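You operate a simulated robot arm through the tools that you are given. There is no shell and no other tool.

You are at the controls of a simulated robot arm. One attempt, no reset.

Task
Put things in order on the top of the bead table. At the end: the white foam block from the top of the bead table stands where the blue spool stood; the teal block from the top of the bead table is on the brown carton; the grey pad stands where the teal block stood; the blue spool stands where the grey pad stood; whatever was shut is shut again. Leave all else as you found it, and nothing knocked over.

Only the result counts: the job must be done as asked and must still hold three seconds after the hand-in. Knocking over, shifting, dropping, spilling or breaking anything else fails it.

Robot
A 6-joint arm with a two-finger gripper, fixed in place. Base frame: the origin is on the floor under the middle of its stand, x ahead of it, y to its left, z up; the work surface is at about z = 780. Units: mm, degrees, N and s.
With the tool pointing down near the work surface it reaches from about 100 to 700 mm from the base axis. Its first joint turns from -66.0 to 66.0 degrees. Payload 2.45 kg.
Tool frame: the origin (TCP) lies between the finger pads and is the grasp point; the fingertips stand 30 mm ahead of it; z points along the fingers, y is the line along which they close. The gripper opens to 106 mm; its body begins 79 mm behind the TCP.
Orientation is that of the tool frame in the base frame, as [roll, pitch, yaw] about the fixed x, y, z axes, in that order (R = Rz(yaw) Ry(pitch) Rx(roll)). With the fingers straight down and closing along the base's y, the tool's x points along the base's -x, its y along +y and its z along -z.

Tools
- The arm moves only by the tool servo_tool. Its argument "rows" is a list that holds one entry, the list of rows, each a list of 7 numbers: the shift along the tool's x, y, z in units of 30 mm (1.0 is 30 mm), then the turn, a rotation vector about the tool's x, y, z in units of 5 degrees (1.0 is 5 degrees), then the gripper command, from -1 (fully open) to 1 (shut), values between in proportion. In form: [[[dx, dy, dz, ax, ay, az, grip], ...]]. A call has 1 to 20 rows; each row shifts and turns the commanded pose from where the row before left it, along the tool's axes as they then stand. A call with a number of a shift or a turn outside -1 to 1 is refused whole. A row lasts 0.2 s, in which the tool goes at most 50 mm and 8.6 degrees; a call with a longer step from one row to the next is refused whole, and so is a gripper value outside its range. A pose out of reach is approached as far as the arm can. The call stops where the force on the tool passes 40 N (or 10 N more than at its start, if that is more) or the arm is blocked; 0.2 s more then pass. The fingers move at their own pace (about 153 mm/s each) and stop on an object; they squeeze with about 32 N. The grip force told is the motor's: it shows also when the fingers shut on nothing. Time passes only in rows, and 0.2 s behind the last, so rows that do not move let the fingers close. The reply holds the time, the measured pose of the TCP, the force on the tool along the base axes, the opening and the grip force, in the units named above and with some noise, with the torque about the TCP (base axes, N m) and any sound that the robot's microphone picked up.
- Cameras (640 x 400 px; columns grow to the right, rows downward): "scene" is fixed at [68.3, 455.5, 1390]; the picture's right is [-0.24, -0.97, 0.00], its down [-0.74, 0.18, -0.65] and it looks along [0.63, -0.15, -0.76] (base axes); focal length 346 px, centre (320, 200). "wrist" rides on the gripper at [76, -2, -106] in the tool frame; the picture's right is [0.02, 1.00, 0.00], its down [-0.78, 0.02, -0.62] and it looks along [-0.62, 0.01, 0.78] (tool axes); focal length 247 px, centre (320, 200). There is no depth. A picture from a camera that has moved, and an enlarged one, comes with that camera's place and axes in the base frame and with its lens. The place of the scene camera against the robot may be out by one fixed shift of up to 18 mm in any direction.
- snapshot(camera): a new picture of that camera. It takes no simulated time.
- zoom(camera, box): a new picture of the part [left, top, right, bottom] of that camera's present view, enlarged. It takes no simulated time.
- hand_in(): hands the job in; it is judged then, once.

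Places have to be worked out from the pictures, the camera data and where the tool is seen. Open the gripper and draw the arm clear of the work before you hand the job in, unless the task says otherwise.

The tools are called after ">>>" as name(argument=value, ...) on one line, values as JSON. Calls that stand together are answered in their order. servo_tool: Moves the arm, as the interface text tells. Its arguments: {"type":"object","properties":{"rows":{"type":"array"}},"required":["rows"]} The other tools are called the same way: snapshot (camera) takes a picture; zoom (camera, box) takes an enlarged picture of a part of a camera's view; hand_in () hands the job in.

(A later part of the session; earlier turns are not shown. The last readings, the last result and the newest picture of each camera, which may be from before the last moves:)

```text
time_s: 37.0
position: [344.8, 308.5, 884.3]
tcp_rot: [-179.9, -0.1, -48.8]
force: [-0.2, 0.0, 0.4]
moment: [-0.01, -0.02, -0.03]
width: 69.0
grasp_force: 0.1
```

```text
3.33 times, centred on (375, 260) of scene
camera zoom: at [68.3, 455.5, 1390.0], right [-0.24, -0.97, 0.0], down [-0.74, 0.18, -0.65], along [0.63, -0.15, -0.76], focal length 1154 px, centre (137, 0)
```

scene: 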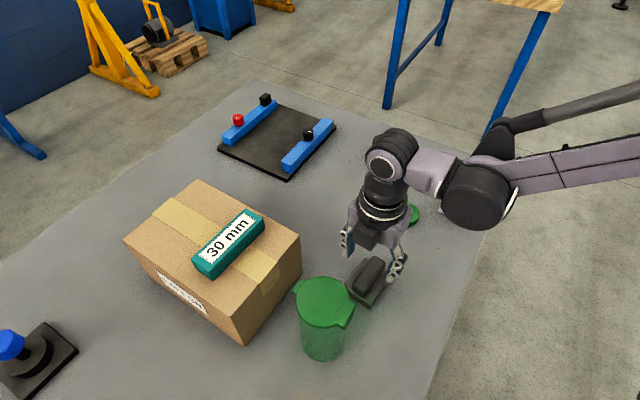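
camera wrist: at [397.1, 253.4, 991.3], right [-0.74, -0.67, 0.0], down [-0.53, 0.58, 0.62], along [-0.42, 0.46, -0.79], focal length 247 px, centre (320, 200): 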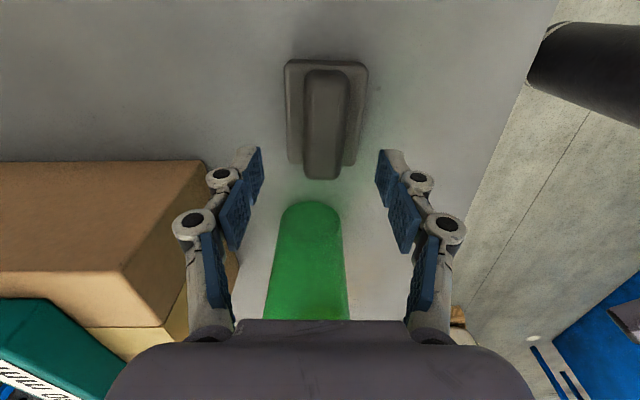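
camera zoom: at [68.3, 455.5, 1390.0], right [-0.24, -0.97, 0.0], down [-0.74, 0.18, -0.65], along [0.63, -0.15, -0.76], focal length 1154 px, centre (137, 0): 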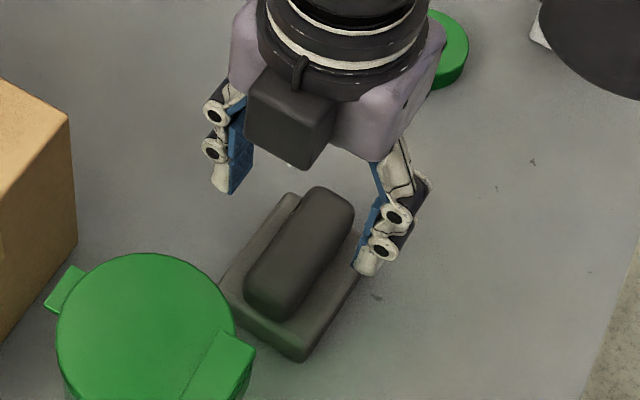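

The ridge is centred 2 mm to the tool's +y. I correct that and go down to z≈826, tips about 796, just above the base layer, so that the fingers take the ridge.

>>> servo_tool(rows=[[[-0.02, 0.073, 0, 0, 0, 0, -0.3], [0, 0, 0.7, 0, 0, 0, -0.3], [0, 0, 0.7, 0, 0, 0, -0.3], [0, 0, 0.4, 0, 0, 0, -0.3], [0, 0, 0.14, 0, 0, 0, -0.3], [0, 0, 0, 0, 0, 0, -0.3]]])

>>> zoom(camera="scene", box=[310, 220, 430, 320])

>>> snapshot(camera="wrist")

```text
time_s: 38.4
position: [344.3, 306.7, 828.2]
tcp_rot: [-179.9, -0.3, -48.8]
force: [-0.3, 0.6, 0.2]
moment: [-0.03, -0.02, 0.01]
width: 68.8
grasp_force: 0.0
```

```text
4.00 times, centred on (370, 270) of scene
camera zoom: at [68.3, 455.5, 1390.0], right [-0.24, -0.97, 0.0], down [-0.74, 0.18, -0.65], along [0.63, -0.15, -0.76], focal length 1385 px, centre (120, -80)
```

zoom: 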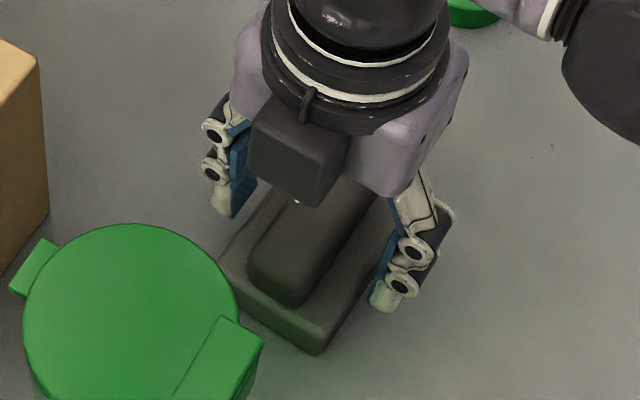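

```text
taken
camera wrist: at [396.2, 250.1, 933.4], right [-0.74, -0.67, 0.0], down [-0.53, 0.58, 0.62], along [-0.42, 0.46, -0.79], focal length 247 px, centre (320, 200)
```

wrist: 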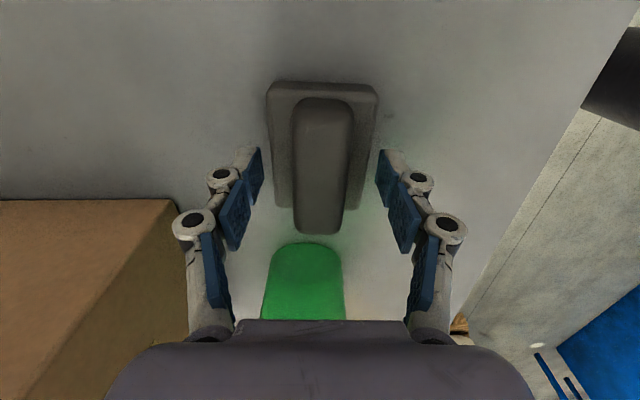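

The fingers straddle the ridge symmetrically, no contact. I lower 2 mm more and close.

>>> servo_tool(rows=[[[0, 0, 0.07, 0, 0, 0, -0.3], [0, 0, 0, 0, 0, 0, 0.2], [0, 0, 0, 0, 0, 0, 1], [0, 0, 0, 0, 0, 0, 1], [0, 0, 0, 0, 0, 0, 1]]])

>>> zoom(camera="scene", box=[310, 220, 430, 320])

>>> snapshot(camera="wrist")

```text
time_s: 39.6
position: [344.3, 305.8, 824.7]
tcp_rot: [180.0, -0.2, -48.9]
force: [-2.9, -2.0, 15.7]
moment: [-0.26, 0.25, -0.15]
width: 59.5
grasp_force: 32.2
```

```text
4.00 times, centred on (370, 270) of scene
camera zoom: at [68.1, 455.3, 1390.1], right [-0.24, -0.97, 0.0], down [-0.74, 0.18, -0.65], along [0.63, -0.15, -0.76], focal length 1385 px, centre (120, -80)
```

zoom: 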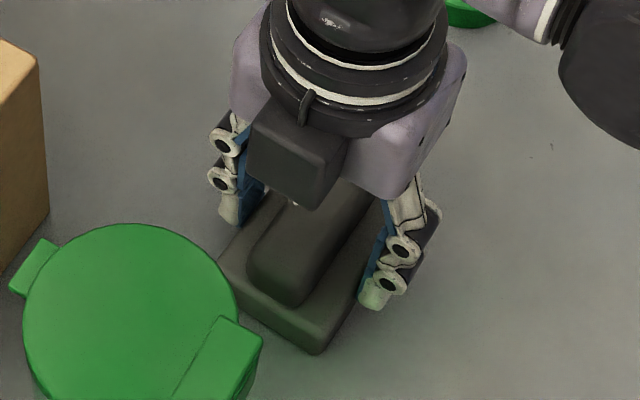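

```text
taken
camera wrist: at [396.4, 250.2, 931.3], right [-0.74, -0.67, 0.0], down [-0.53, 0.58, 0.62], along [-0.42, 0.46, -0.79], focal length 247 px, centre (320, 200)
```

wrist: 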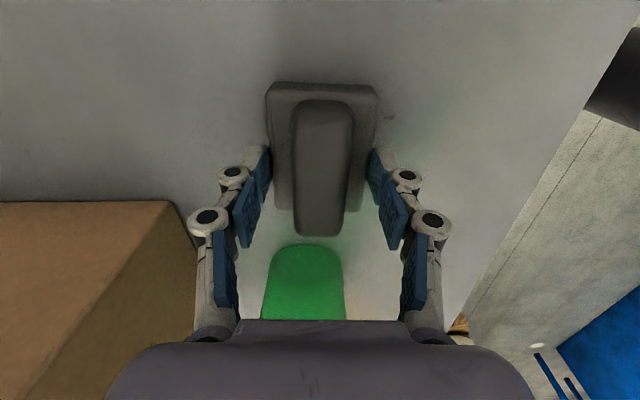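

The fingers met the base's edges (59.5 mm), so the base layer is thicker than I judged. I reopen, go lower to z≈815, and grip the base on its flat sides.

>>> servo_tool(rows=[[[0, 0, 0, 0, 0, 0, -0.42], [0, 0, 0, 0, 0, 0, -0.42], [0, 0, 0.2, 0, 0, 0, -0.42], [0, 0, 0.17, 0, 0, 0, -0.42], [0, 0, 0, 0, 0, 0, -0.42]]])

>>> snapshot(camera="wrist")

```text
time_s: 40.8
position: [345.2, 304.9, 813.3]
tcp_rot: [-179.9, -0.1, -48.9]
force: [0.4, 0.1, 0.3]
moment: [-0.03, 0.02, 0.03]
width: 75.2
grasp_force: 0.0
```

```text
taken
camera wrist: at [395.6, 248.9, 919.8], right [-0.74, -0.67, 0.0], down [-0.53, 0.58, 0.62], along [-0.42, 0.46, -0.79], focal length 247 px, centre (320, 200)
```

wrist: 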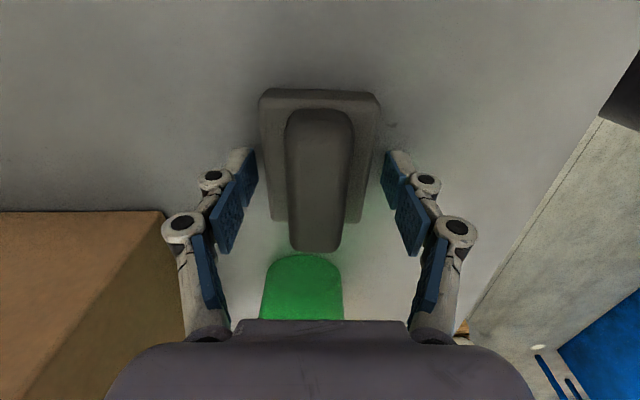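

The fingers flank the base with no contact force. I close on it now.

>>> servo_tool(rows=[[[0, 0, 0, 0, 0, 0, 0], [0, 0, 0, 0, 0, 0, 1], [0, 0, 0, 0, 0, 0, 1], [0, 0, 0, 0, 0, 0, 1]]])

```text
time_s: 41.8
position: [344.4, 303.8, 814.8]
tcp_rot: [-179.9, -0.2, -48.8]
force: [1.5, 0.7, 3.6]
moment: [0.12, -0.1, -0.03]
width: 59.2
grasp_force: 31.4
```

The base is held at 59.2 mm with 31 N. I lift gently, then up to about z=962.

>>> servo_tool(rows=[[[0, 0, -0.2, 0, 0, 0, 1], [0, 0, -0.5, 0, 0, 0, 1], [0, 0, -0.8, 0, 0, 0, 1], [0, 0, -0.9, 0, 0, 0, 1], [0, 0, -0.9, 0, 0, 0, 1], [0, 0, -0.9, 0, 0, 0, 1], [0, 0, -0.7, 0, 0, 0, 1], [0, 0, 0, 0, 0, 0, 1]]])

>>> snapshot(camera="wrist")

>>> snapshot(camera="scene")

```text
time_s: 43.6
position: [340.6, 305.0, 960.7]
tcp_rot: [180.0, -0.2, -48.9]
force: [-0.7, 0.7, -0.9]
moment: [0.01, -0.01, 0.03]
width: 59.2
grasp_force: 32.2
```

```text
taken
camera wrist: at [392.0, 249.9, 1065.9], right [-0.74, -0.67, 0.0], down [-0.53, 0.58, 0.62], along [-0.42, 0.46, -0.79], focal length 247 px, centre (320, 200)
```

wrist: 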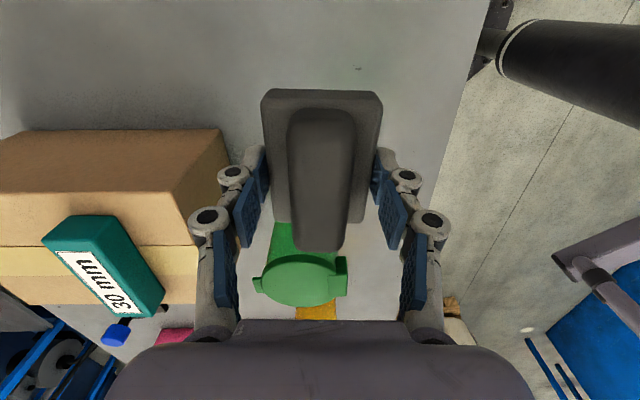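

```text
taken
```

scene: 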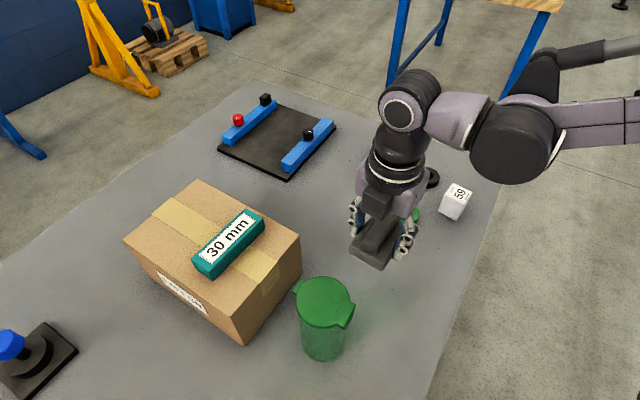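

The pad is lifted cleanly. I carry it to above where the teal block stood, (556.5, 346.5), keeping this height.

>>> servo_tool(rows=[[[0.3, -0.5, 0, 0, 0, 0, 1], [0.46, -0.79, 0, 0, 0, 0, 1], [0.46, -0.79, 0, 0, 0, 0, 1], [0.46, -0.79, 0, 0, 0, 0, 1], [0.46, -0.79, 0, 0, 0, 0, 1], [0.46, -0.79, 0, 0, 0, 0, 1], [0.46, -0.79, 0, 0, 0, 0, 1], [0.46, -0.79, 0, 0, 0, 0, 1], [0.163, -0.3, 0, 0, 0, 0, 1], [0, 0, 0, 0, 0, 0, 1]]])

>>> snapshot(camera="wrist")

>>> snapshot(camera="scene")

```text
time_s: 45.8
position: [559.0, 346.5, 963.5]
tcp_rot: [180.0, -0.2, -48.8]
force: [0.7, -1.4, -0.9]
moment: [-0.01, -0.01, -0.01]
width: 59.0
grasp_force: 31.8
```

```text
taken
camera wrist: at [610.7, 290.8, 1067.4], right [-0.74, -0.67, 0.0], down [-0.53, 0.58, 0.62], along [-0.42, 0.46, -0.79], focal length 247 px, centre (320, 200)
```

wrist: 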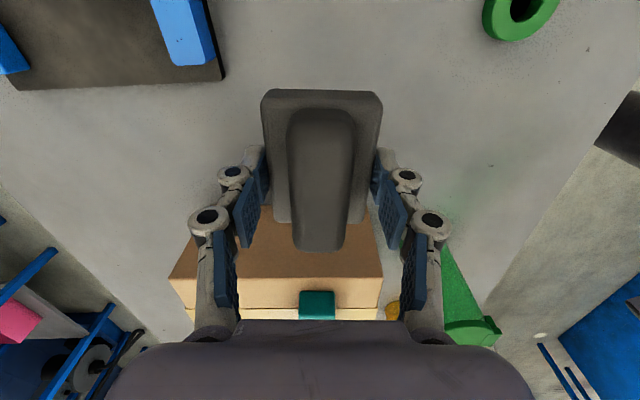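

```text
taken
```

scene: 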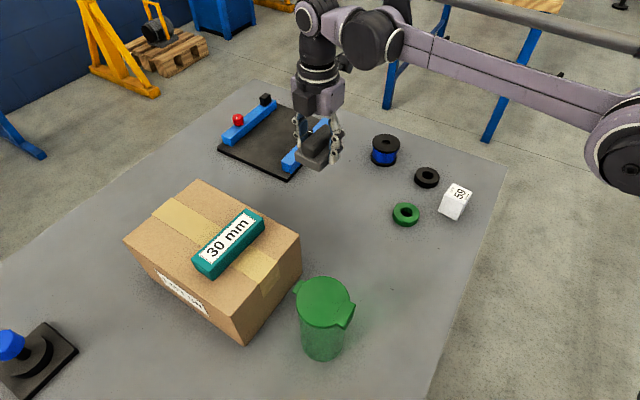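

Reading (559,346.5): I correct 2 mm and lower to about z=824, 10 mm above the table contact height.

>>> servo_tool(rows=[[[-0.05, 0.057, 0, 0, 0, 0, 1], [0, 0, 0.8, 0, 0, 0, 1], [0, 0, 0.9, 0, 0, 0, 1], [0, 0, 0.9, 0, 0, 0, 1], [0, 0, 0.9, 0, 0, 0, 1], [0, 0, 0.8, 0, 0, 0, 1], [0, 0, 0.35, 0, 0, 0, 1], [0, 0, 0, 0, 0, 0, 1]]])

>>> zoom(camera="scene", box=[270, 130, 370, 230])

```text
time_s: 47.6
position: [557.9, 347.7, 821.0]
tcp_rot: [-179.9, -0.1, -48.7]
force: [0.4, -0.1, -1.1]
moment: [0.03, 0.01, -0.03]
width: 59.2
grasp_force: 32.6
```

```text
4.00 times, centred on (320, 180) of scene
camera zoom: at [68.3, 455.5, 1390.0], right [-0.24, -0.97, 0.0], down [-0.74, 0.18, -0.65], along [0.63, -0.15, -0.76], focal length 1385 px, centre (320, 280)
```

zoom: 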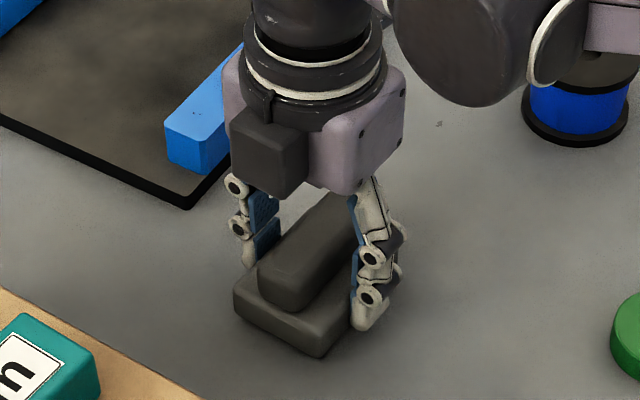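

The pad is level and a few millimetres above the table. I feel down in small steps.

>>> servo_tool(rows=[[[0, 0, 0.08, 0, 0, 0, 1], [0, 0, 0.06, 0, 0, 0, 1], [0, 0, 0, 0, 0, 0, 1]]])

```text
time_s: 48.4
position: [556.9, 346.3, 816.5]
tcp_rot: [180.0, -0.2, -48.8]
force: [-0.8, -0.1, -0.5]
moment: [0.02, -0.01, 0.01]
width: 59.2
grasp_force: 31.7
```

No contact yet at z≈816.5. I continue down another 2 mm.

>>> servo_tool(rows=[[[0, 0, 0.05, 0, 0, 0, 1], [0, 0, 0.03, 0, 0, 0, 1], [0, 0, 0, 0, 0, 0, 1]]])

```text
time_s: 49.2
position: [556.8, 346.2, 815.7]
tcp_rot: [-180.0, -0.3, -48.8]
force: [-0.3, 0.7, -0.3]
moment: [0.03, 0.01, 0.06]
width: 59.0
grasp_force: 32.2
```

Still almost no load; 1 mm further.

>>> servo_tool(rows=[[[0, 0, 0.04, 0, 0, 0, 1], [0, 0, 0, 0, 0, 0, 1]]])

```text
time_s: 49.8
position: [557.5, 345.2, 814.5]
tcp_rot: [-179.9, -0.1, -48.8]
force: [0.4, 0.4, 10.6]
moment: [0.01, -0.02, -0.04]
width: 59.1
grasp_force: 31.7
```

Contact with 10.6 N: the pad stands on the table. I ease 0.6 mm and open to about 75 mm.

>>> servo_tool(rows=[[[0, 0, -0.02, 0, 0, 0, 1], [0, 0, 0, 0, 0, 0, 0.0], [0, 0, 0, 0, 0, 0, -0.42], [0, 0, 0, 0, 0, 0, -0.42]]])

>>> snapshot(camera="wrist")

>>> zoom(camera="scene", box=[270, 130, 370, 230])

```text
time_s: 50.8
position: [557.4, 346.8, 814.6]
tcp_rot: [180.0, -0.2, -48.8]
force: [0.1, -0.6, 0.8]
moment: [-0.02, 0.01, -0.03]
width: 75.1
grasp_force: 0.0
```

```text
taken
camera wrist: at [608.6, 290.8, 920.3], right [-0.74, -0.67, 0.0], down [-0.53, 0.58, 0.62], along [-0.42, 0.46, -0.79], focal length 247 px, centre (320, 200)
```

wrist: 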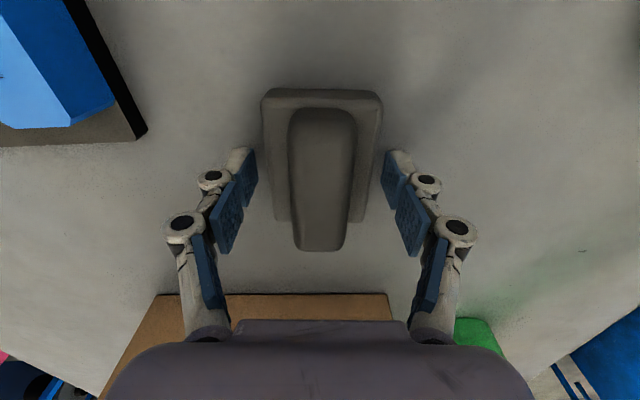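

```text
4.00 times, centred on (320, 180) of scene
camera zoom: at [68.3, 455.5, 1390.0], right [-0.24, -0.97, 0.0], down [-0.74, 0.18, -0.65], along [0.63, -0.15, -0.76], focal length 1385 px, centre (320, 280)
```

zoom: 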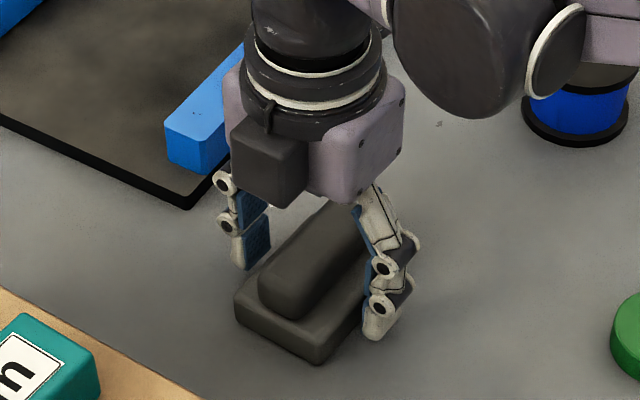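

The pad stands released where the teal block stood. I go straight up, then across toward the spool (about (667,150)), staying within reach at z≈928.

>>> servo_tool(rows=[[[0, 0, -0.4, 0, 0, 0, -0.42], [0, 0, -0.8, 0, 0, 0, -0.42], [0, 0, -0.9, 0, 0, 0, -0.5], [0, 0, -0.9, 0, 0, 0, -0.7], [0, 0, -0.8, 0, 0, 0, -1], [0.6, 0.2, 0, 0, 0, 0, -1], [0.91, 0.275, 0, 0, 0, 0, -1], [0.91, 0.275, 0, 0, 0, 0, -1], [0.91, 0.275, 0, 0, 0, 0, -1], [0.91, 0.275, 0, 0, 0, 0, -1], [0.91, 0.275, 0, 0, 0, 0, -1], [0.91, 0.275, 0, 0, 0, 0, -1], [0.3, 0.07, 0, 0, 0, 0, -1], [0, 0, 0, 0, 0, 0, -1]]])

>>> snapshot(camera="wrist")

>>> snapshot(camera="scene")

```text
time_s: 53.8
position: [640.2, 165.0, 929.0]
tcp_rot: [-179.9, -0.2, -48.7]
force: [0.0, 0.7, 0.3]
moment: [-0.02, 0.0, 0.02]
width: 105.9
grasp_force: 0.1
```

```text
taken
camera wrist: at [692.2, 109.8, 1034.9], right [-0.74, -0.67, 0.0], down [-0.53, 0.58, 0.62], along [-0.42, 0.46, -0.79], focal length 247 px, centre (320, 200)
```

wrist: 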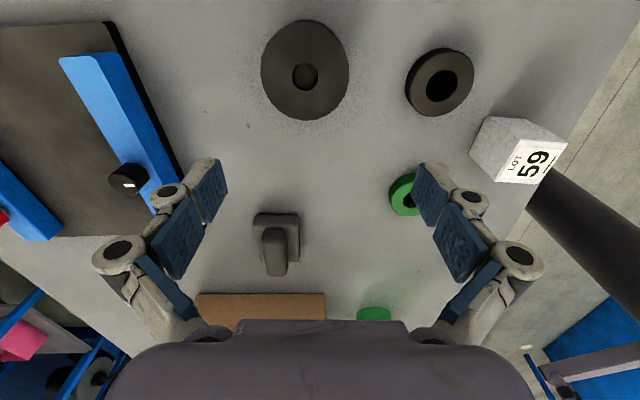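

```text
taken
```

scene: 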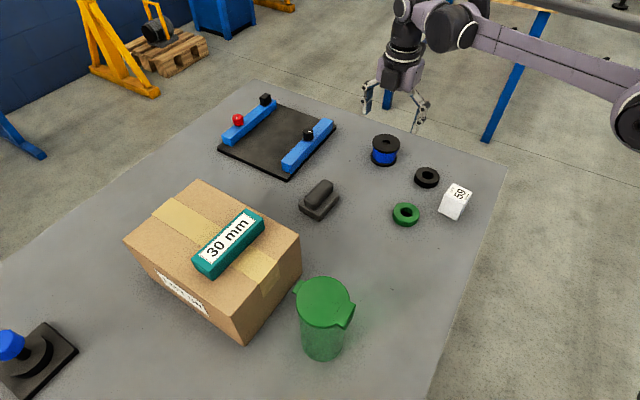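

The spool's top is about z≈828, diameter ≈69 mm, centre ≈(671.5,149). I move over it while lowering to z≈893 with about 90 mm opening, then check.

>>> servo_tool(rows=[[[0.545, -0.215, 0.6, 0, 0, 0, -0.7], [0.545, -0.215, 0.6, 0, 0, 0, -0.7], [0, 0, 0, 0, 0, 0, -0.7]]])

>>> snapshot(camera="wrist")

>>> zoom(camera="scene", box=[330, 80, 450, 180])

```text
time_s: 54.6
position: [668.9, 149.2, 892.2]
tcp_rot: [-180.0, -0.2, -48.7]
force: [0.0, -0.4, -0.8]
moment: [0.01, 0.03, -0.01]
width: 89.9
grasp_force: 0.0
```

```text
taken
camera wrist: at [720.8, 93.9, 998.5], right [-0.74, -0.67, 0.0], down [-0.53, 0.58, 0.62], along [-0.42, 0.46, -0.79], focal length 247 px, centre (320, 200)
```

wrist: 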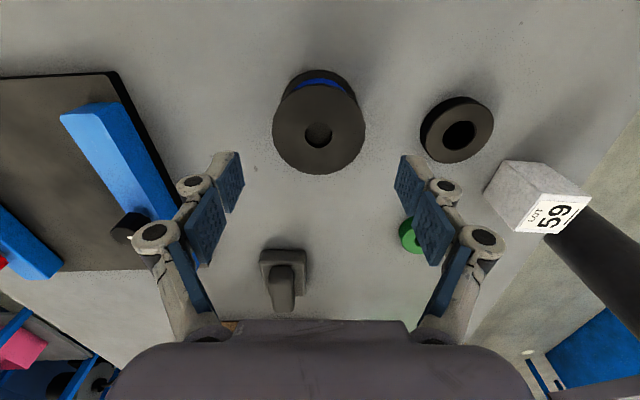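

```text
4.00 times, centred on (390, 130) of scene
camera zoom: at [68.4, 455.5, 1390.0], right [-0.24, -0.97, 0.0], down [-0.74, 0.18, -0.65], along [0.63, -0.15, -0.76], focal length 1385 px, centre (40, 480)
```

zoom: 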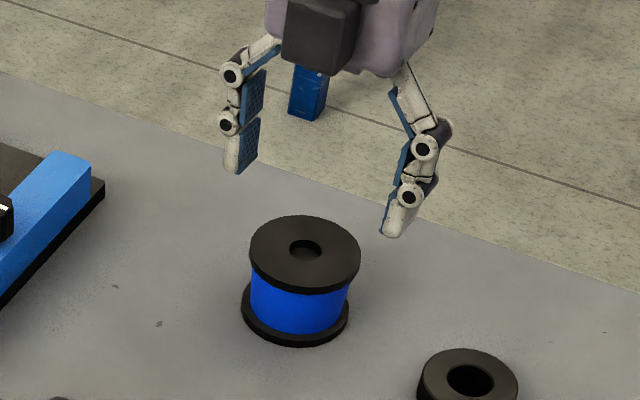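

The spool is within 2 mm of the finger centre and the black ring is clear of the right finger. I lower to z≈815.

>>> servo_tool(rows=[[[0.03, -0.05, 0.6, 0, 0, 0, -0.7], [0, 0, 0.8, 0, 0, 0, -0.7], [0, 0, 0.8, 0, 0, 0, -0.7], [0, 0, 0.36, 0, 0, 0, -0.7], [0, 0, 0, 0, 0, 0, -0.7]]])

>>> snapshot(camera="wrist")

>>> zoom(camera="scene", box=[330, 80, 450, 200])

```text
time_s: 55.8
position: [672.0, 151.6, 814.7]
tcp_rot: [180.0, -0.2, -48.8]
force: [-0.5, 0.6, -0.3]
moment: [-0.01, 0.01, 0.0]
width: 90.0
grasp_force: 0.1
```

```text
taken
camera wrist: at [723.9, 94.9, 919.8], right [-0.74, -0.67, 0.0], down [-0.53, 0.58, 0.62], along [-0.42, 0.46, -0.79], focal length 247 px, centre (320, 200)
```

wrist: 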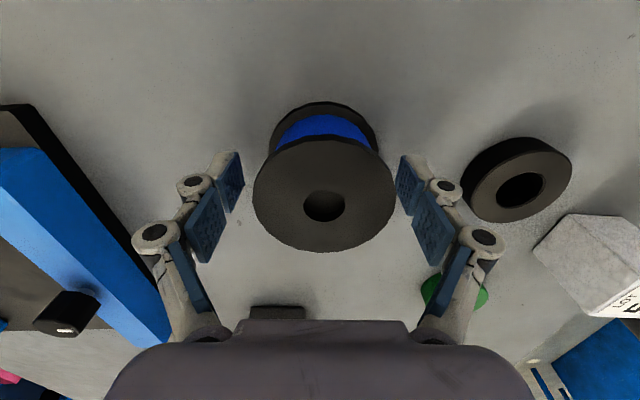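

```text
3.33 times, centred on (390, 140) of scene
camera zoom: at [68.3, 455.5, 1390.0], right [-0.24, -0.97, 0.0], down [-0.74, 0.18, -0.65], along [0.63, -0.15, -0.76], focal length 1154 px, centre (87, 400)
```

zoom: 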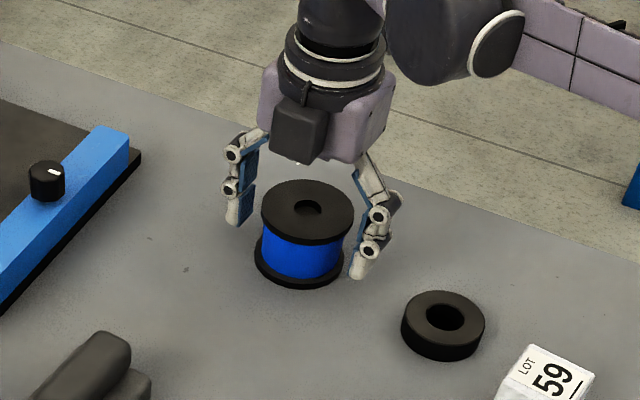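

The spool is centred between the fingers. I close on it.

>>> servo_tool(rows=[[[0, 0, 0, 0, 0, 0, -0.4], [0, 0, 0, 0, 0, 0, 0], [0, 0, 0, 0, 0, 0, 1], [0, 0, 0, 0, 0, 0, 1], [0, 0, 0, 0, 0, 0, 1]]])

```text
time_s: 57.0
position: [673.2, 149.9, 814.5]
tcp_rot: [-180.0, -0.2, -48.8]
force: [2.8, -0.1, 3.6]
moment: [-0.08, 0.09, 0.07]
width: 65.9
grasp_force: 31.9
```

The spool is held at 65.9 mm. I lift it straight up to about z=880, which is inside reach at this radius.

>>> servo_tool(rows=[[[0, 0, -0.2, 0, 0, 0, 1], [0, 0, -0.5, 0, 0, 0, 1], [0, 0, -0.8, 0, 0, 0, 1], [0, 0, -0.6, 0, 0, 0, 1], [0, 0, 0, 0, 0, 0, 1]]])

>>> snapshot(camera="wrist")

>>> snapshot(camera="scene")

```text
time_s: 58.2
position: [672.6, 149.6, 877.3]
tcp_rot: [179.9, -0.2, -48.9]
force: [0.0, 0.3, -2.5]
moment: [-0.01, -0.01, 0.05]
width: 65.6
grasp_force: 32.0
```

```text
taken
camera wrist: at [724.1, 93.5, 982.9], right [-0.74, -0.67, 0.0], down [-0.53, 0.58, 0.62], along [-0.42, 0.46, -0.79], focal length 247 px, centre (320, 200)
```

wrist: 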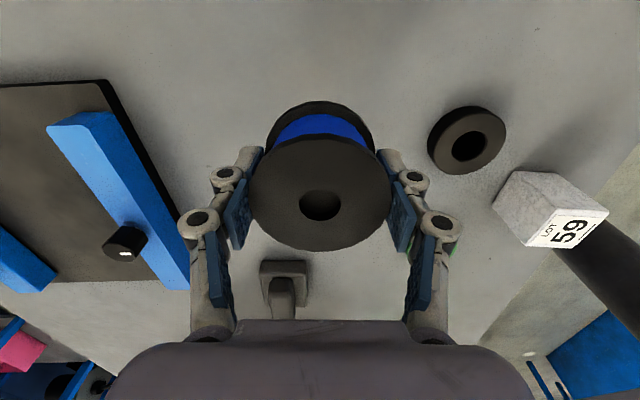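

```text
taken
```

scene: 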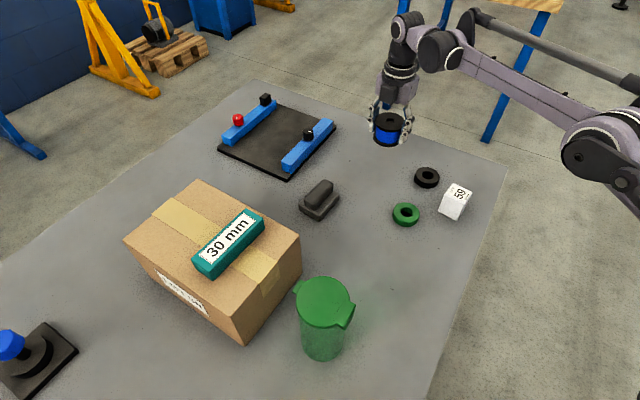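

The lift is clean. I carry the spool to above the pad's former place (345,306), rising to about z=930 on the second half of the way.

>>> servo_tool(rows=[[[-0.5, 0.215, 0, 0, 0, 0, 1], [-0.884, 0.38, 0, 0, 0, 0, 1], [-0.884, 0.38, 0, 0, 0, 0, 1], [-0.884, 0.38, 0, 0, 0, 0, 1], [-0.884, 0.38, -0.2, 0, 0, 0, 1], [-0.884, 0.38, -0.3, 0, 0, 0, 1], [-0.884, 0.38, -0.3, 0, 0, 0, 1], [-0.884, 0.38, -0.3, 0, 0, 0, 1], [-0.884, 0.38, -0.3, 0, 0, 0, 1], [-0.884, 0.38, -0.3, 0, 0, 0, 1], [-0.884, 0.38, 0, 0, 0, 0, 1], [-0.884, 0.38, 0, 0, 0, 0, 1], [-0.884, 0.38, 0, 0, 0, 0, 1], [0, 0, 0, 0, 0, 0, 1]]])

>>> snapshot(camera="wrist")

>>> snapshot(camera="scene")

```text
time_s: 61.2
position: [344.5, 304.4, 929.2]
tcp_rot: [180.0, -0.1, -48.9]
force: [-0.6, 0.7, -2.7]
moment: [-0.01, -0.01, -0.02]
width: 65.6
grasp_force: 32.5
```

```text
taken
camera wrist: at [396.2, 249.4, 1034.5], right [-0.74, -0.67, 0.0], down [-0.53, 0.58, 0.62], along [-0.42, 0.46, -0.79], focal length 247 px, centre (320, 200)
```

wrist: 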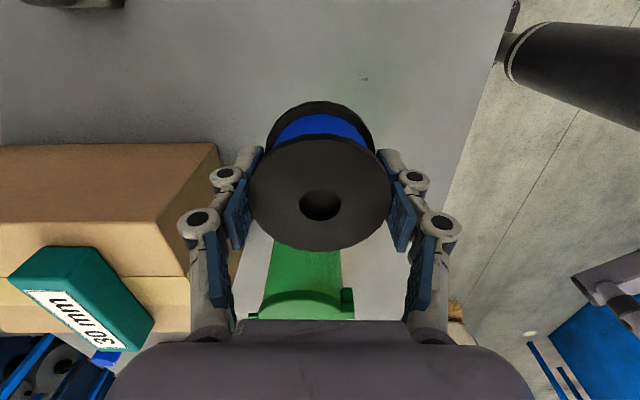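

```text
taken
```

scene: 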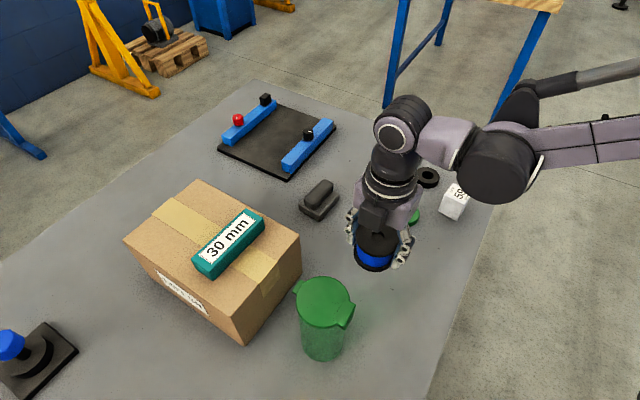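

Over the place within 2 mm. I correct that and lower to about z=821.

>>> servo_tool(rows=[[[-0.04, -0.056, 0.5, 0, 0, 0, 1], [0, 0, 0.9, 0, 0, 0, 1], [0, 0, 0.9, 0, 0, 0, 1], [0, 0, 0.9, 0, 0, 0, 1], [0, 0, 0.4, 0, 0, 0, 1], [0, 0, 0, 0, 0, 0, 1]]])

>>> zoom(camera="scene", box=[290, 200, 430, 320])

```text
time_s: 62.6
position: [346.6, 307.6, 818.8]
tcp_rot: [-180.0, -0.2, -48.8]
force: [0.1, -0.6, -2.0]
moment: [-0.03, 0.0, 0.02]
width: 65.7
grasp_force: 32.0
```

```text
3.33 times, centred on (360, 260) of scene
camera zoom: at [68.4, 455.5, 1390.0], right [-0.24, -0.97, 0.0], down [-0.74, 0.18, -0.65], along [0.63, -0.15, -0.76], focal length 1154 px, centre (187, 0)
```

zoom: 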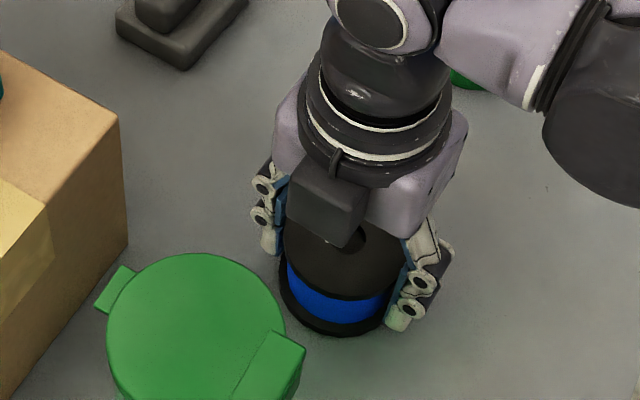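

The spool hangs upright a few millimetres above the table and clear of the bin. I feel down.

>>> servo_tool(rows=[[[0, 0, 0.06, 0, 0, 0, 1], [0, 0, 0.05, 0, 0, 0, 1], [0, 0, 0, 0, 0, 0, 1]]])

```text
time_s: 63.4
position: [347.2, 308.5, 816.6]
tcp_rot: [179.9, -0.2, -48.8]
force: [-0.7, -0.2, -2.5]
moment: [0.01, 0.01, 0.05]
width: 65.8
grasp_force: 31.9
```

No contact yet. Readings suggest I'm ~1.5 mm off in x and y, so I correct slightly and continue down 2 mm.

>>> servo_tool(rows=[[[0, 0.06, 0, 0, 0, 0, 1], [0, 0, 0.04, 0, 0, 0, 1], [0, 0, 0.03, 0, 0, 0, 1], [0, 0, 0, 0, 0, 0, 1]]])

```text
time_s: 64.4
position: [345.6, 307.6, 815.7]
tcp_rot: [-180.0, -0.1, -48.7]
force: [0.2, 0.1, -2.2]
moment: [-0.01, 0.02, 0.01]
width: 65.8
grasp_force: 31.8
```

Still hanging (−2.2 N); another 1.5 mm in two small steps.

>>> servo_tool(rows=[[[0, 0, 0.03, 0, 0, 0, 1], [0, 0, 0.02, 0, 0, 0, 1], [0, 0, 0, 0, 0, 0, 1]]])

```text
time_s: 65.2
position: [345.7, 307.8, 814.6]
tcp_rot: [180.0, -0.1, -48.8]
force: [-1.5, 1.0, 8.4]
moment: [-0.1, -0.01, 0.02]
width: 65.9
grasp_force: 32.1
```

Contact with 8.4 N: it stands on the table. I ease a touch and open to 90 mm.

>>> servo_tool(rows=[[[0, 0, -0.015, 0, 0, 0, 1], [0, 0, 0, 0, 0, 0, -0.3], [0, 0, 0, 0, 0, 0, -0.7], [0, 0, 0, 0, 0, 0, -0.7]]])

>>> snapshot(camera="wrist")

>>> zoom(camera="scene", box=[290, 200, 430, 320])

```text
time_s: 66.2
position: [346.4, 308.0, 813.3]
tcp_rot: [180.0, -0.3, -48.7]
force: [0.7, -0.2, -0.2]
moment: [-0.01, -0.04, 0.01]
width: 90.0
grasp_force: 0.1
```

```text
taken
camera wrist: at [397.3, 251.8, 920.1], right [-0.74, -0.67, 0.0], down [-0.53, 0.58, 0.62], along [-0.42, 0.46, -0.79], focal length 247 px, centre (320, 200)
```

wrist: 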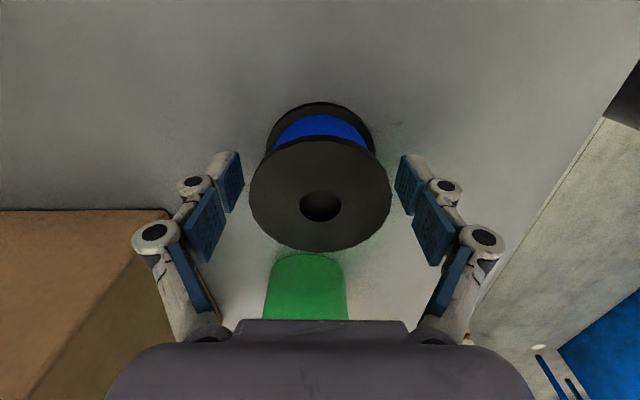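

```text
3.33 times, centred on (360, 260) of scene
camera zoom: at [68.3, 455.5, 1390.0], right [-0.24, -0.97, 0.0], down [-0.74, 0.18, -0.65], along [0.63, -0.15, -0.76], focal length 1154 px, centre (187, 0)
```

zoom: 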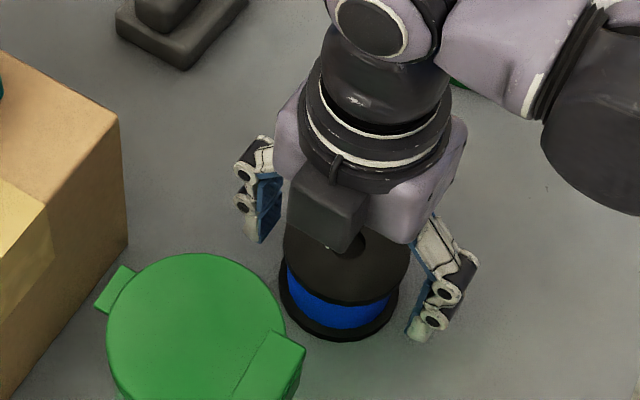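

The spool stands upright where the pad stood. I go straight up to z≈940 and then across to near the white block (about (481,59)).

>>> servo_tool(rows=[[[0, 0, -0.4, 0, 0, 0, -0.7], [0, 0, -0.8, 0, 0, 0, -0.7], [0, 0, -1, 0, 0, 0, -0.7], [0, 0, -1, 0, 0, 0, -0.7], [0, 0, -1, 0, 0, 0, -0.7], [0.5, 0.12, 0, 0, 0, 0, -0.7], [0.925, 0.226, 0, 0, 0, 0, -0.7], [0.925, 0.226, 0, 0, 0, 0, -0.7], [0.925, 0.226, 0, 0, 0, 0, -0.7], [0.925, 0.226, 0, 0, 0, 0, -0.7], [0.925, 0.226, 0, 0, 0, 0, -0.7], [0.925, 0.226, 0, 0, 0, 0, -0.7], [0.925, 0.226, 0, 0, 0, 0, -0.7], [0.925, 0.226, 0, 0, 0, 0, -0.7], [0.425, 0.106, 0, 0, 0, 0, -0.7], [0, 0, 0, 0, 0, 0, -0.7]]])

>>> snapshot(camera="wrist")

>>> snapshot(camera="scene")

```text
time_s: 69.6
position: [464.9, 79.5, 942.4]
tcp_rot: [180.0, -0.2, -48.9]
force: [0.9, -0.4, -0.6]
moment: [-0.01, -0.01, -0.01]
width: 90.0
grasp_force: 0.0
```

```text
taken
camera wrist: at [515.8, 23.3, 1047.4], right [-0.74, -0.67, 0.0], down [-0.53, 0.58, 0.62], along [-0.42, 0.46, -0.79], focal length 247 px, centre (320, 200)
```

wrist: 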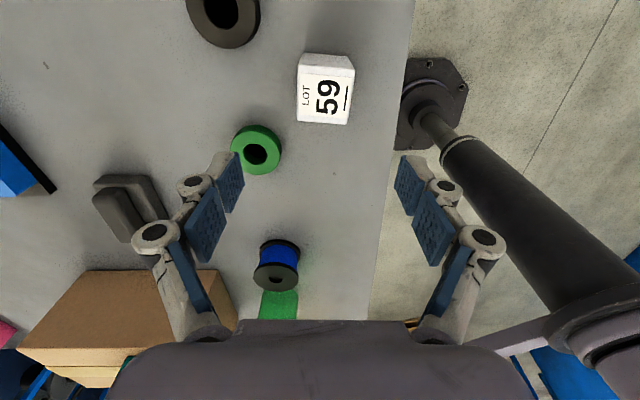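

```text
taken
```

scene: 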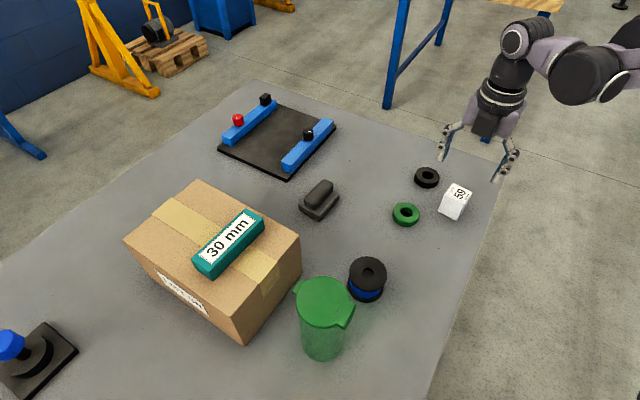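

The white block's edges are nearly lined up with this tool yaw. I zoom in to measure centre, size and small rotation.

>>> zoom(camera="wrist", box=[270, 30, 390, 150])

>>> zoom(camera="scene", box=[390, 150, 520, 240])

```text
3.33 times, centred on (330, 90) of wrist
camera zoom: at [515.8, 23.3, 1047.4], right [-0.74, -0.67, 0.0], down [-0.53, 0.58, 0.62], along [-0.42, 0.46, -0.79], focal length 823 px, centre (287, 567)
```

zoom: 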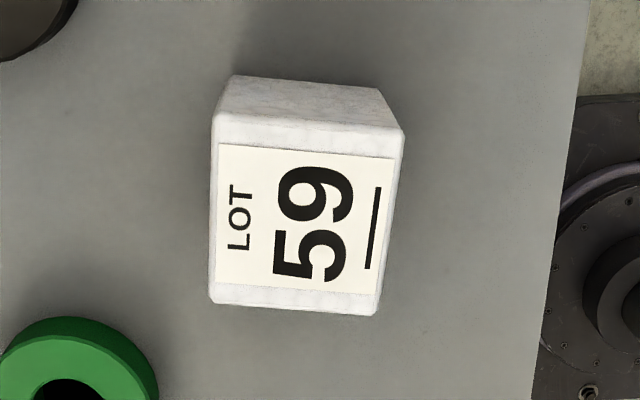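

```text
4.44 times, centred on (455, 195) of scene
camera zoom: at [68.4, 455.5, 1390.0], right [-0.24, -0.97, 0.0], down [-0.74, 0.18, -0.65], along [0.63, -0.15, -0.76], focal length 1539 px, centre (-280, 222)
```

zoom: 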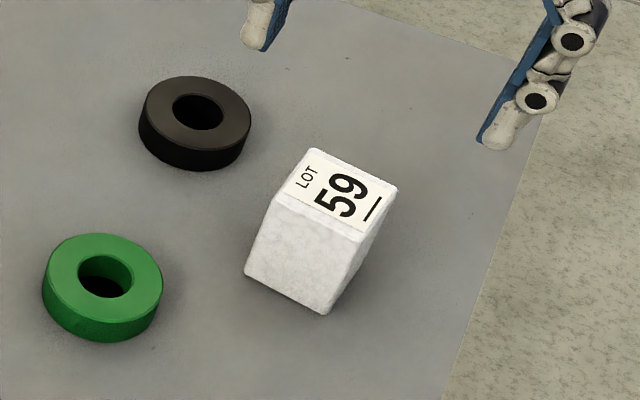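

The white block is about 43 × 42 × 58 mm, centre ≈(474.5,65), turned about 3° against the tool. I align, narrow the fingers to 70 mm and go down to z≈880 for a check.

>>> servo_tool(rows=[[[0.28, 0.037, 0, 0, 0, 0, -0.32], [0.28, 0.037, 0, 0, 0, 0.62, -0.32], [0, 0, 0.7, 0, 0, 0, -0.32], [0, 0, 0.8, 0, 0, 0, -0.32], [0, 0, 0.58, 0, 0, 0, -0.32], [0, 0, 0, 0, 0, 0, -0.32]]])

>>> zoom(camera="wrist", box=[180, 40, 460, 220])

>>> zoom(camera="scene", box=[390, 130, 520, 240])

```text
time_s: 71.0
position: [474.4, 65.7, 879.1]
tcp_rot: [180.0, -0.1, -51.9]
force: [0.1, 0.2, 0.5]
moment: [-0.01, 0.0, 0.0]
width: 69.9
grasp_force: 0.1
```

```text
2.22 times, centred on (320, 130) of wrist
camera zoom: at [522.0, 6.2, 984.7], right [-0.77, -0.63, 0.0], down [-0.5, 0.61, 0.62], along [-0.39, 0.48, -0.79], focal length 549 px, centre (320, 356)
```

zoom: 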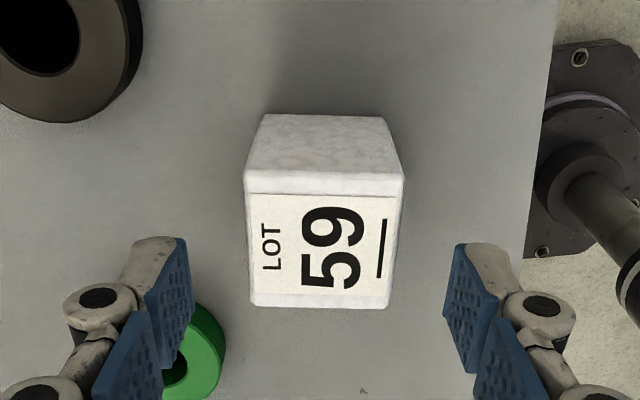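

```text
3.64 times, centred on (455, 185) of scene
camera zoom: at [68.3, 455.5, 1390.0], right [-0.24, -0.97, 0.0], down [-0.74, 0.18, -0.65], along [0.63, -0.15, -0.76], focal length 1259 px, centre (-171, 254)
```

zoom: 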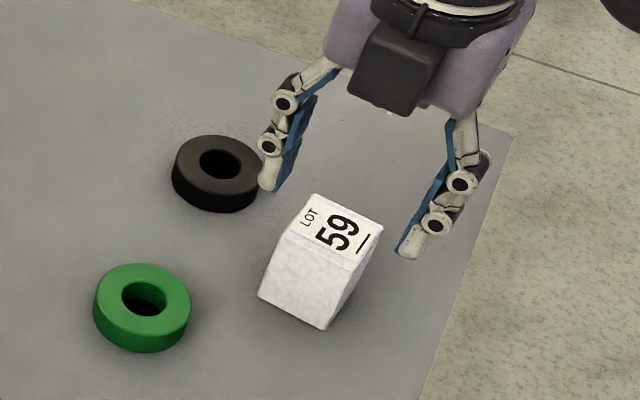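

Aligned and centred within 1 mm. I lower to z≈818 beside the block.

>>> servo_tool(rows=[[[0, 0, 0.7, 0, 0, 0, -0.32], [0, 0, 0.8, 0, 0, 0, -0.32], [0, 0, 0.53, 0, 0, 0, -0.32], [0, 0, 0, 0, 0, 0, -0.32]]])

>>> zoom(camera="scene", box=[390, 130, 520, 240])

>>> snapshot(camera="wrist")

```text
time_s: 72.0
position: [472.7, 64.2, 817.5]
tcp_rot: [-180.0, -0.2, -51.9]
force: [0.1, 0.9, -1.0]
moment: [0.02, -0.02, 0.0]
width: 70.0
grasp_force: 0.0
```

```text
3.64 times, centred on (455, 185) of scene
camera zoom: at [68.3, 455.5, 1390.0], right [-0.24, -0.97, 0.0], down [-0.74, 0.18, -0.65], along [0.63, -0.15, -0.76], focal length 1259 px, centre (-171, 254)
```

zoom: 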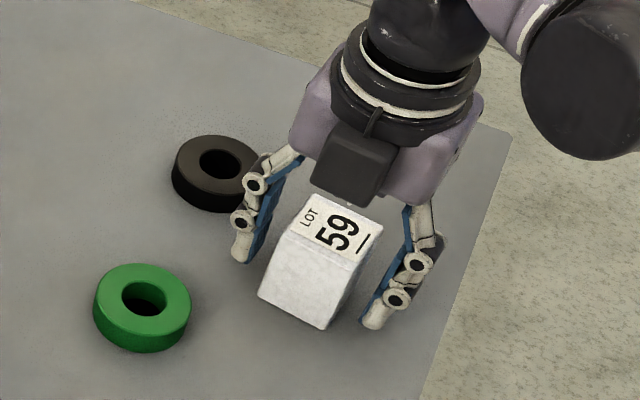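

```text
taken
camera wrist: at [520.8, 6.7, 922.2], right [-0.77, -0.63, 0.0], down [-0.5, 0.61, 0.62], along [-0.39, 0.48, -0.79], focal length 247 px, centre (320, 200)
```

wrist: 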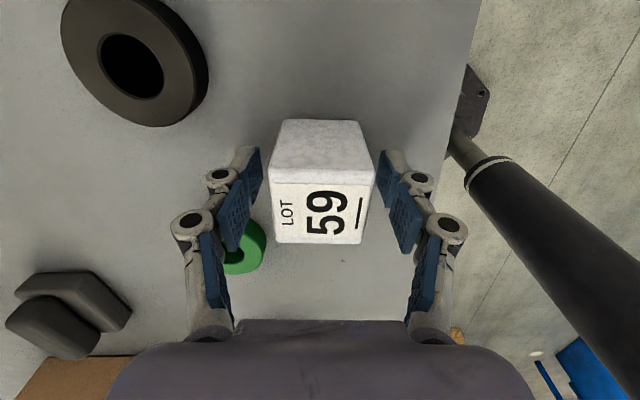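

The fingers straddle the foam block. As it is foam, I first close only to a commanded 41 mm and see the grip force.

>>> servo_tool(rows=[[[0, 0, 0, 0, 0, 0, 0.1], [0, 0, 0, 0, 0, 0, 0.226], [0, 0, 0, 0, 0, 0, 0.226], [0, 0, 0, 0, 0, 0, 0.226]]])

```text
time_s: 73.0
position: [473.5, 64.8, 816.0]
tcp_rot: [179.9, -0.2, -51.9]
force: [-0.6, -0.4, 0.0]
moment: [-0.01, -0.02, 0.02]
width: 43.9
grasp_force: 31.5
```

The block is held at 43.9 mm (not crushed). I lift it straight up to about z=885.

>>> servo_tool(rows=[[[0, 0, -0.2, 0, 0, 0, 0.5], [0, 0, -0.5, 0, 0, 0, 0.5], [0, 0, -0.8, 0, 0, 0, 0.5], [0, 0, -0.8, 0, 0, 0, 0.5], [0, 0, 0, 0, 0, 0, 0.5]]])

>>> snapshot(camera="wrist")

>>> snapshot(camera="scene")

```text
time_s: 74.2
position: [473.5, 66.7, 887.0]
tcp_rot: [-180.0, -0.1, -51.9]
force: [-0.6, 0.4, -0.9]
moment: [-0.02, 0.01, -0.01]
width: 43.7
grasp_force: 31.7
```

```text
taken
camera wrist: at [522.2, 7.1, 993.8], right [-0.77, -0.63, 0.0], down [-0.5, 0.61, 0.62], along [-0.39, 0.48, -0.79], focal length 247 px, centre (320, 200)
```

wrist: 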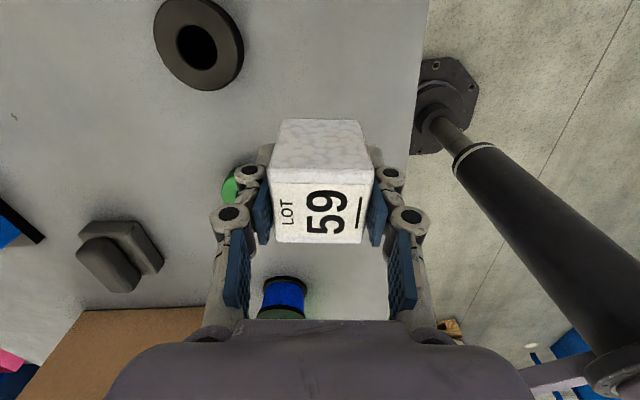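

```text
taken
```

scene: 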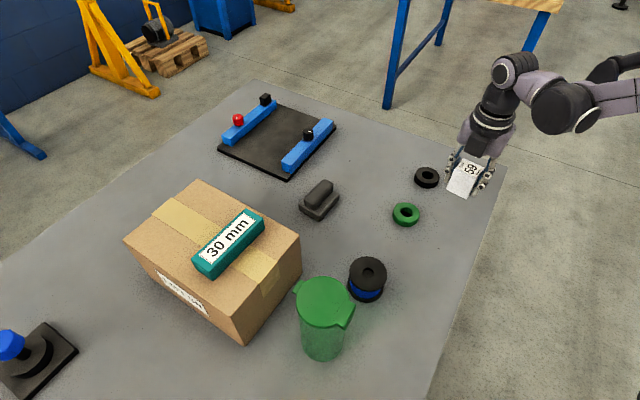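

The block hangs straight. I carry it at this height to above the spool's former place, (672,149.5).

>>> servo_tool(rows=[[[0.12, -0.45, 0, 0, 0, 0, 0.5], [0.237, -0.866, 0, 0, 0, 0, 0.5], [0.237, -0.866, 0, 0, 0, 0, 0.5], [0.237, -0.866, 0, 0, 0, 0, 0.5], [0.237, -0.866, 0, 0, 0, 0, 0.5], [0.237, -0.866, 0, 0, 0, 0, 0.5], [0.237, -0.866, 0, 0, 0, 0, 0.5], [0.237, -0.866, 0, 0, 0, 0, 0.5], [0.12, -0.42, 0, 0, 0, 0, 0.5], [0, 0, 0, 0, 0, 0, 0.5]]])

>>> snapshot(camera="scene")

>>> snapshot(camera="wrist")

```text
time_s: 76.4
position: [673.8, 150.1, 887.6]
tcp_rot: [-180.0, -0.2, -51.9]
force: [0.5, -0.5, -0.8]
moment: [-0.01, -0.05, 0.0]
width: 43.9
grasp_force: 31.9
```

```text
taken
```

scene: 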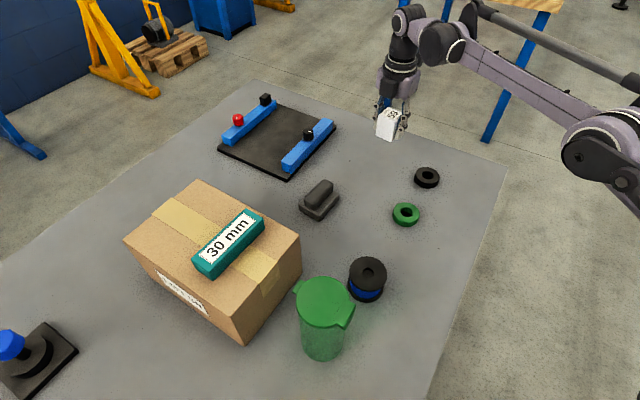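

```text
taken
camera wrist: at [721.5, 90.6, 994.7], right [-0.77, -0.63, 0.0], down [-0.5, 0.61, 0.62], along [-0.39, 0.48, -0.79], focal length 247 px, centre (320, 200)
```

wrist: 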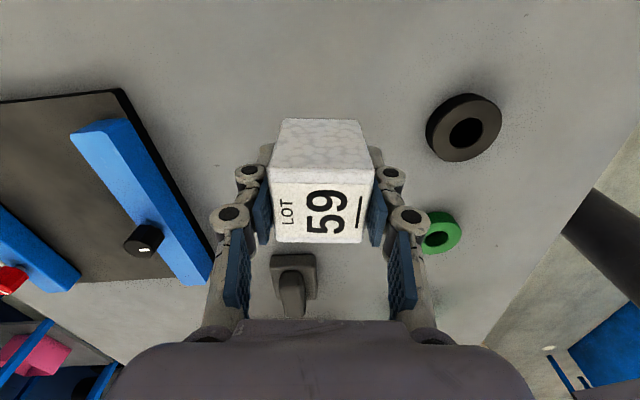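

Over the spot within 1.5 mm. I correct and lower to about z=823.

>>> servo_tool(rows=[[[-0.01, 0.043, 0.4, 0, 0, 0, 0.5], [0, 0, 0.8, 0, 0, 0, 0.5], [0, 0, 0.7, 0, 0, 0, 0.5], [0, 0, 0.25, 0, 0, 0, 0.5], [0, 0, 0, 0, 0, 0, 0.5]]])

>>> zoom(camera="scene", box=[330, 80, 450, 200])

```text
time_s: 77.6
position: [672.2, 147.8, 823.4]
tcp_rot: [-180.0, -0.2, -51.9]
force: [-0.5, 0.1, 0.3]
moment: [0.04, 0.0, 0.01]
width: 43.8
grasp_force: 32.4
```

```text
3.33 times, centred on (390, 140) of scene
camera zoom: at [68.3, 455.5, 1390.0], right [-0.24, -0.97, 0.0], down [-0.74, 0.18, -0.65], along [0.63, -0.15, -0.76], focal length 1154 px, centre (87, 400)
```

zoom: 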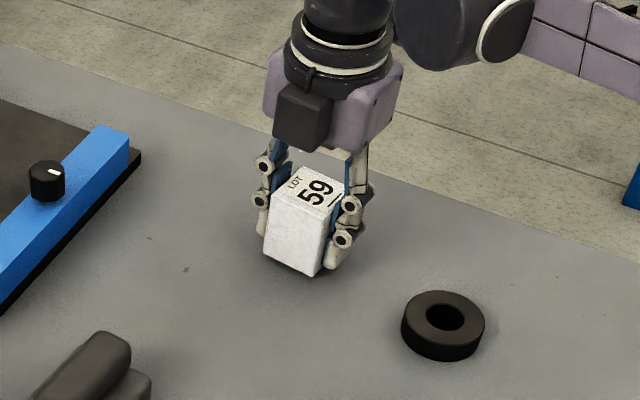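

The block is upright and a few millimetres up. I feel down in small steps.

>>> servo_tool(rows=[[[0, 0, 0.08, 0, 0, 0, 0.5], [0, 0, 0.06, 0, 0, 0, 0.5], [0, 0, 0, 0, 0, 0, 0.5]]])

```text
time_s: 78.4
position: [672.5, 147.3, 819.0]
tcp_rot: [179.9, -0.3, -52.0]
force: [0.9, -0.3, -0.1]
moment: [0.0, 0.02, -0.03]
width: 44.0
grasp_force: 32.3
```

Not in contact yet. I nudge y by about 1.3 mm and continue down 2 mm.

>>> servo_tool(rows=[[[-0.034, -0.027, 0, 0, 0, 0, 0.5], [0, 0, 0.04, 0, 0, 0, 0.5], [0, 0, 0.03, 0, 0, 0, 0.5], [0, 0, 0, 0, 0, 0, 0.5]]])

```text
time_s: 79.4
position: [672.2, 148.9, 817.0]
tcp_rot: [-179.9, -0.2, -51.9]
force: [2.3, -0.2, 8.9]
moment: [-0.01, -0.05, 0.01]
width: 43.9
grasp_force: 31.7
```

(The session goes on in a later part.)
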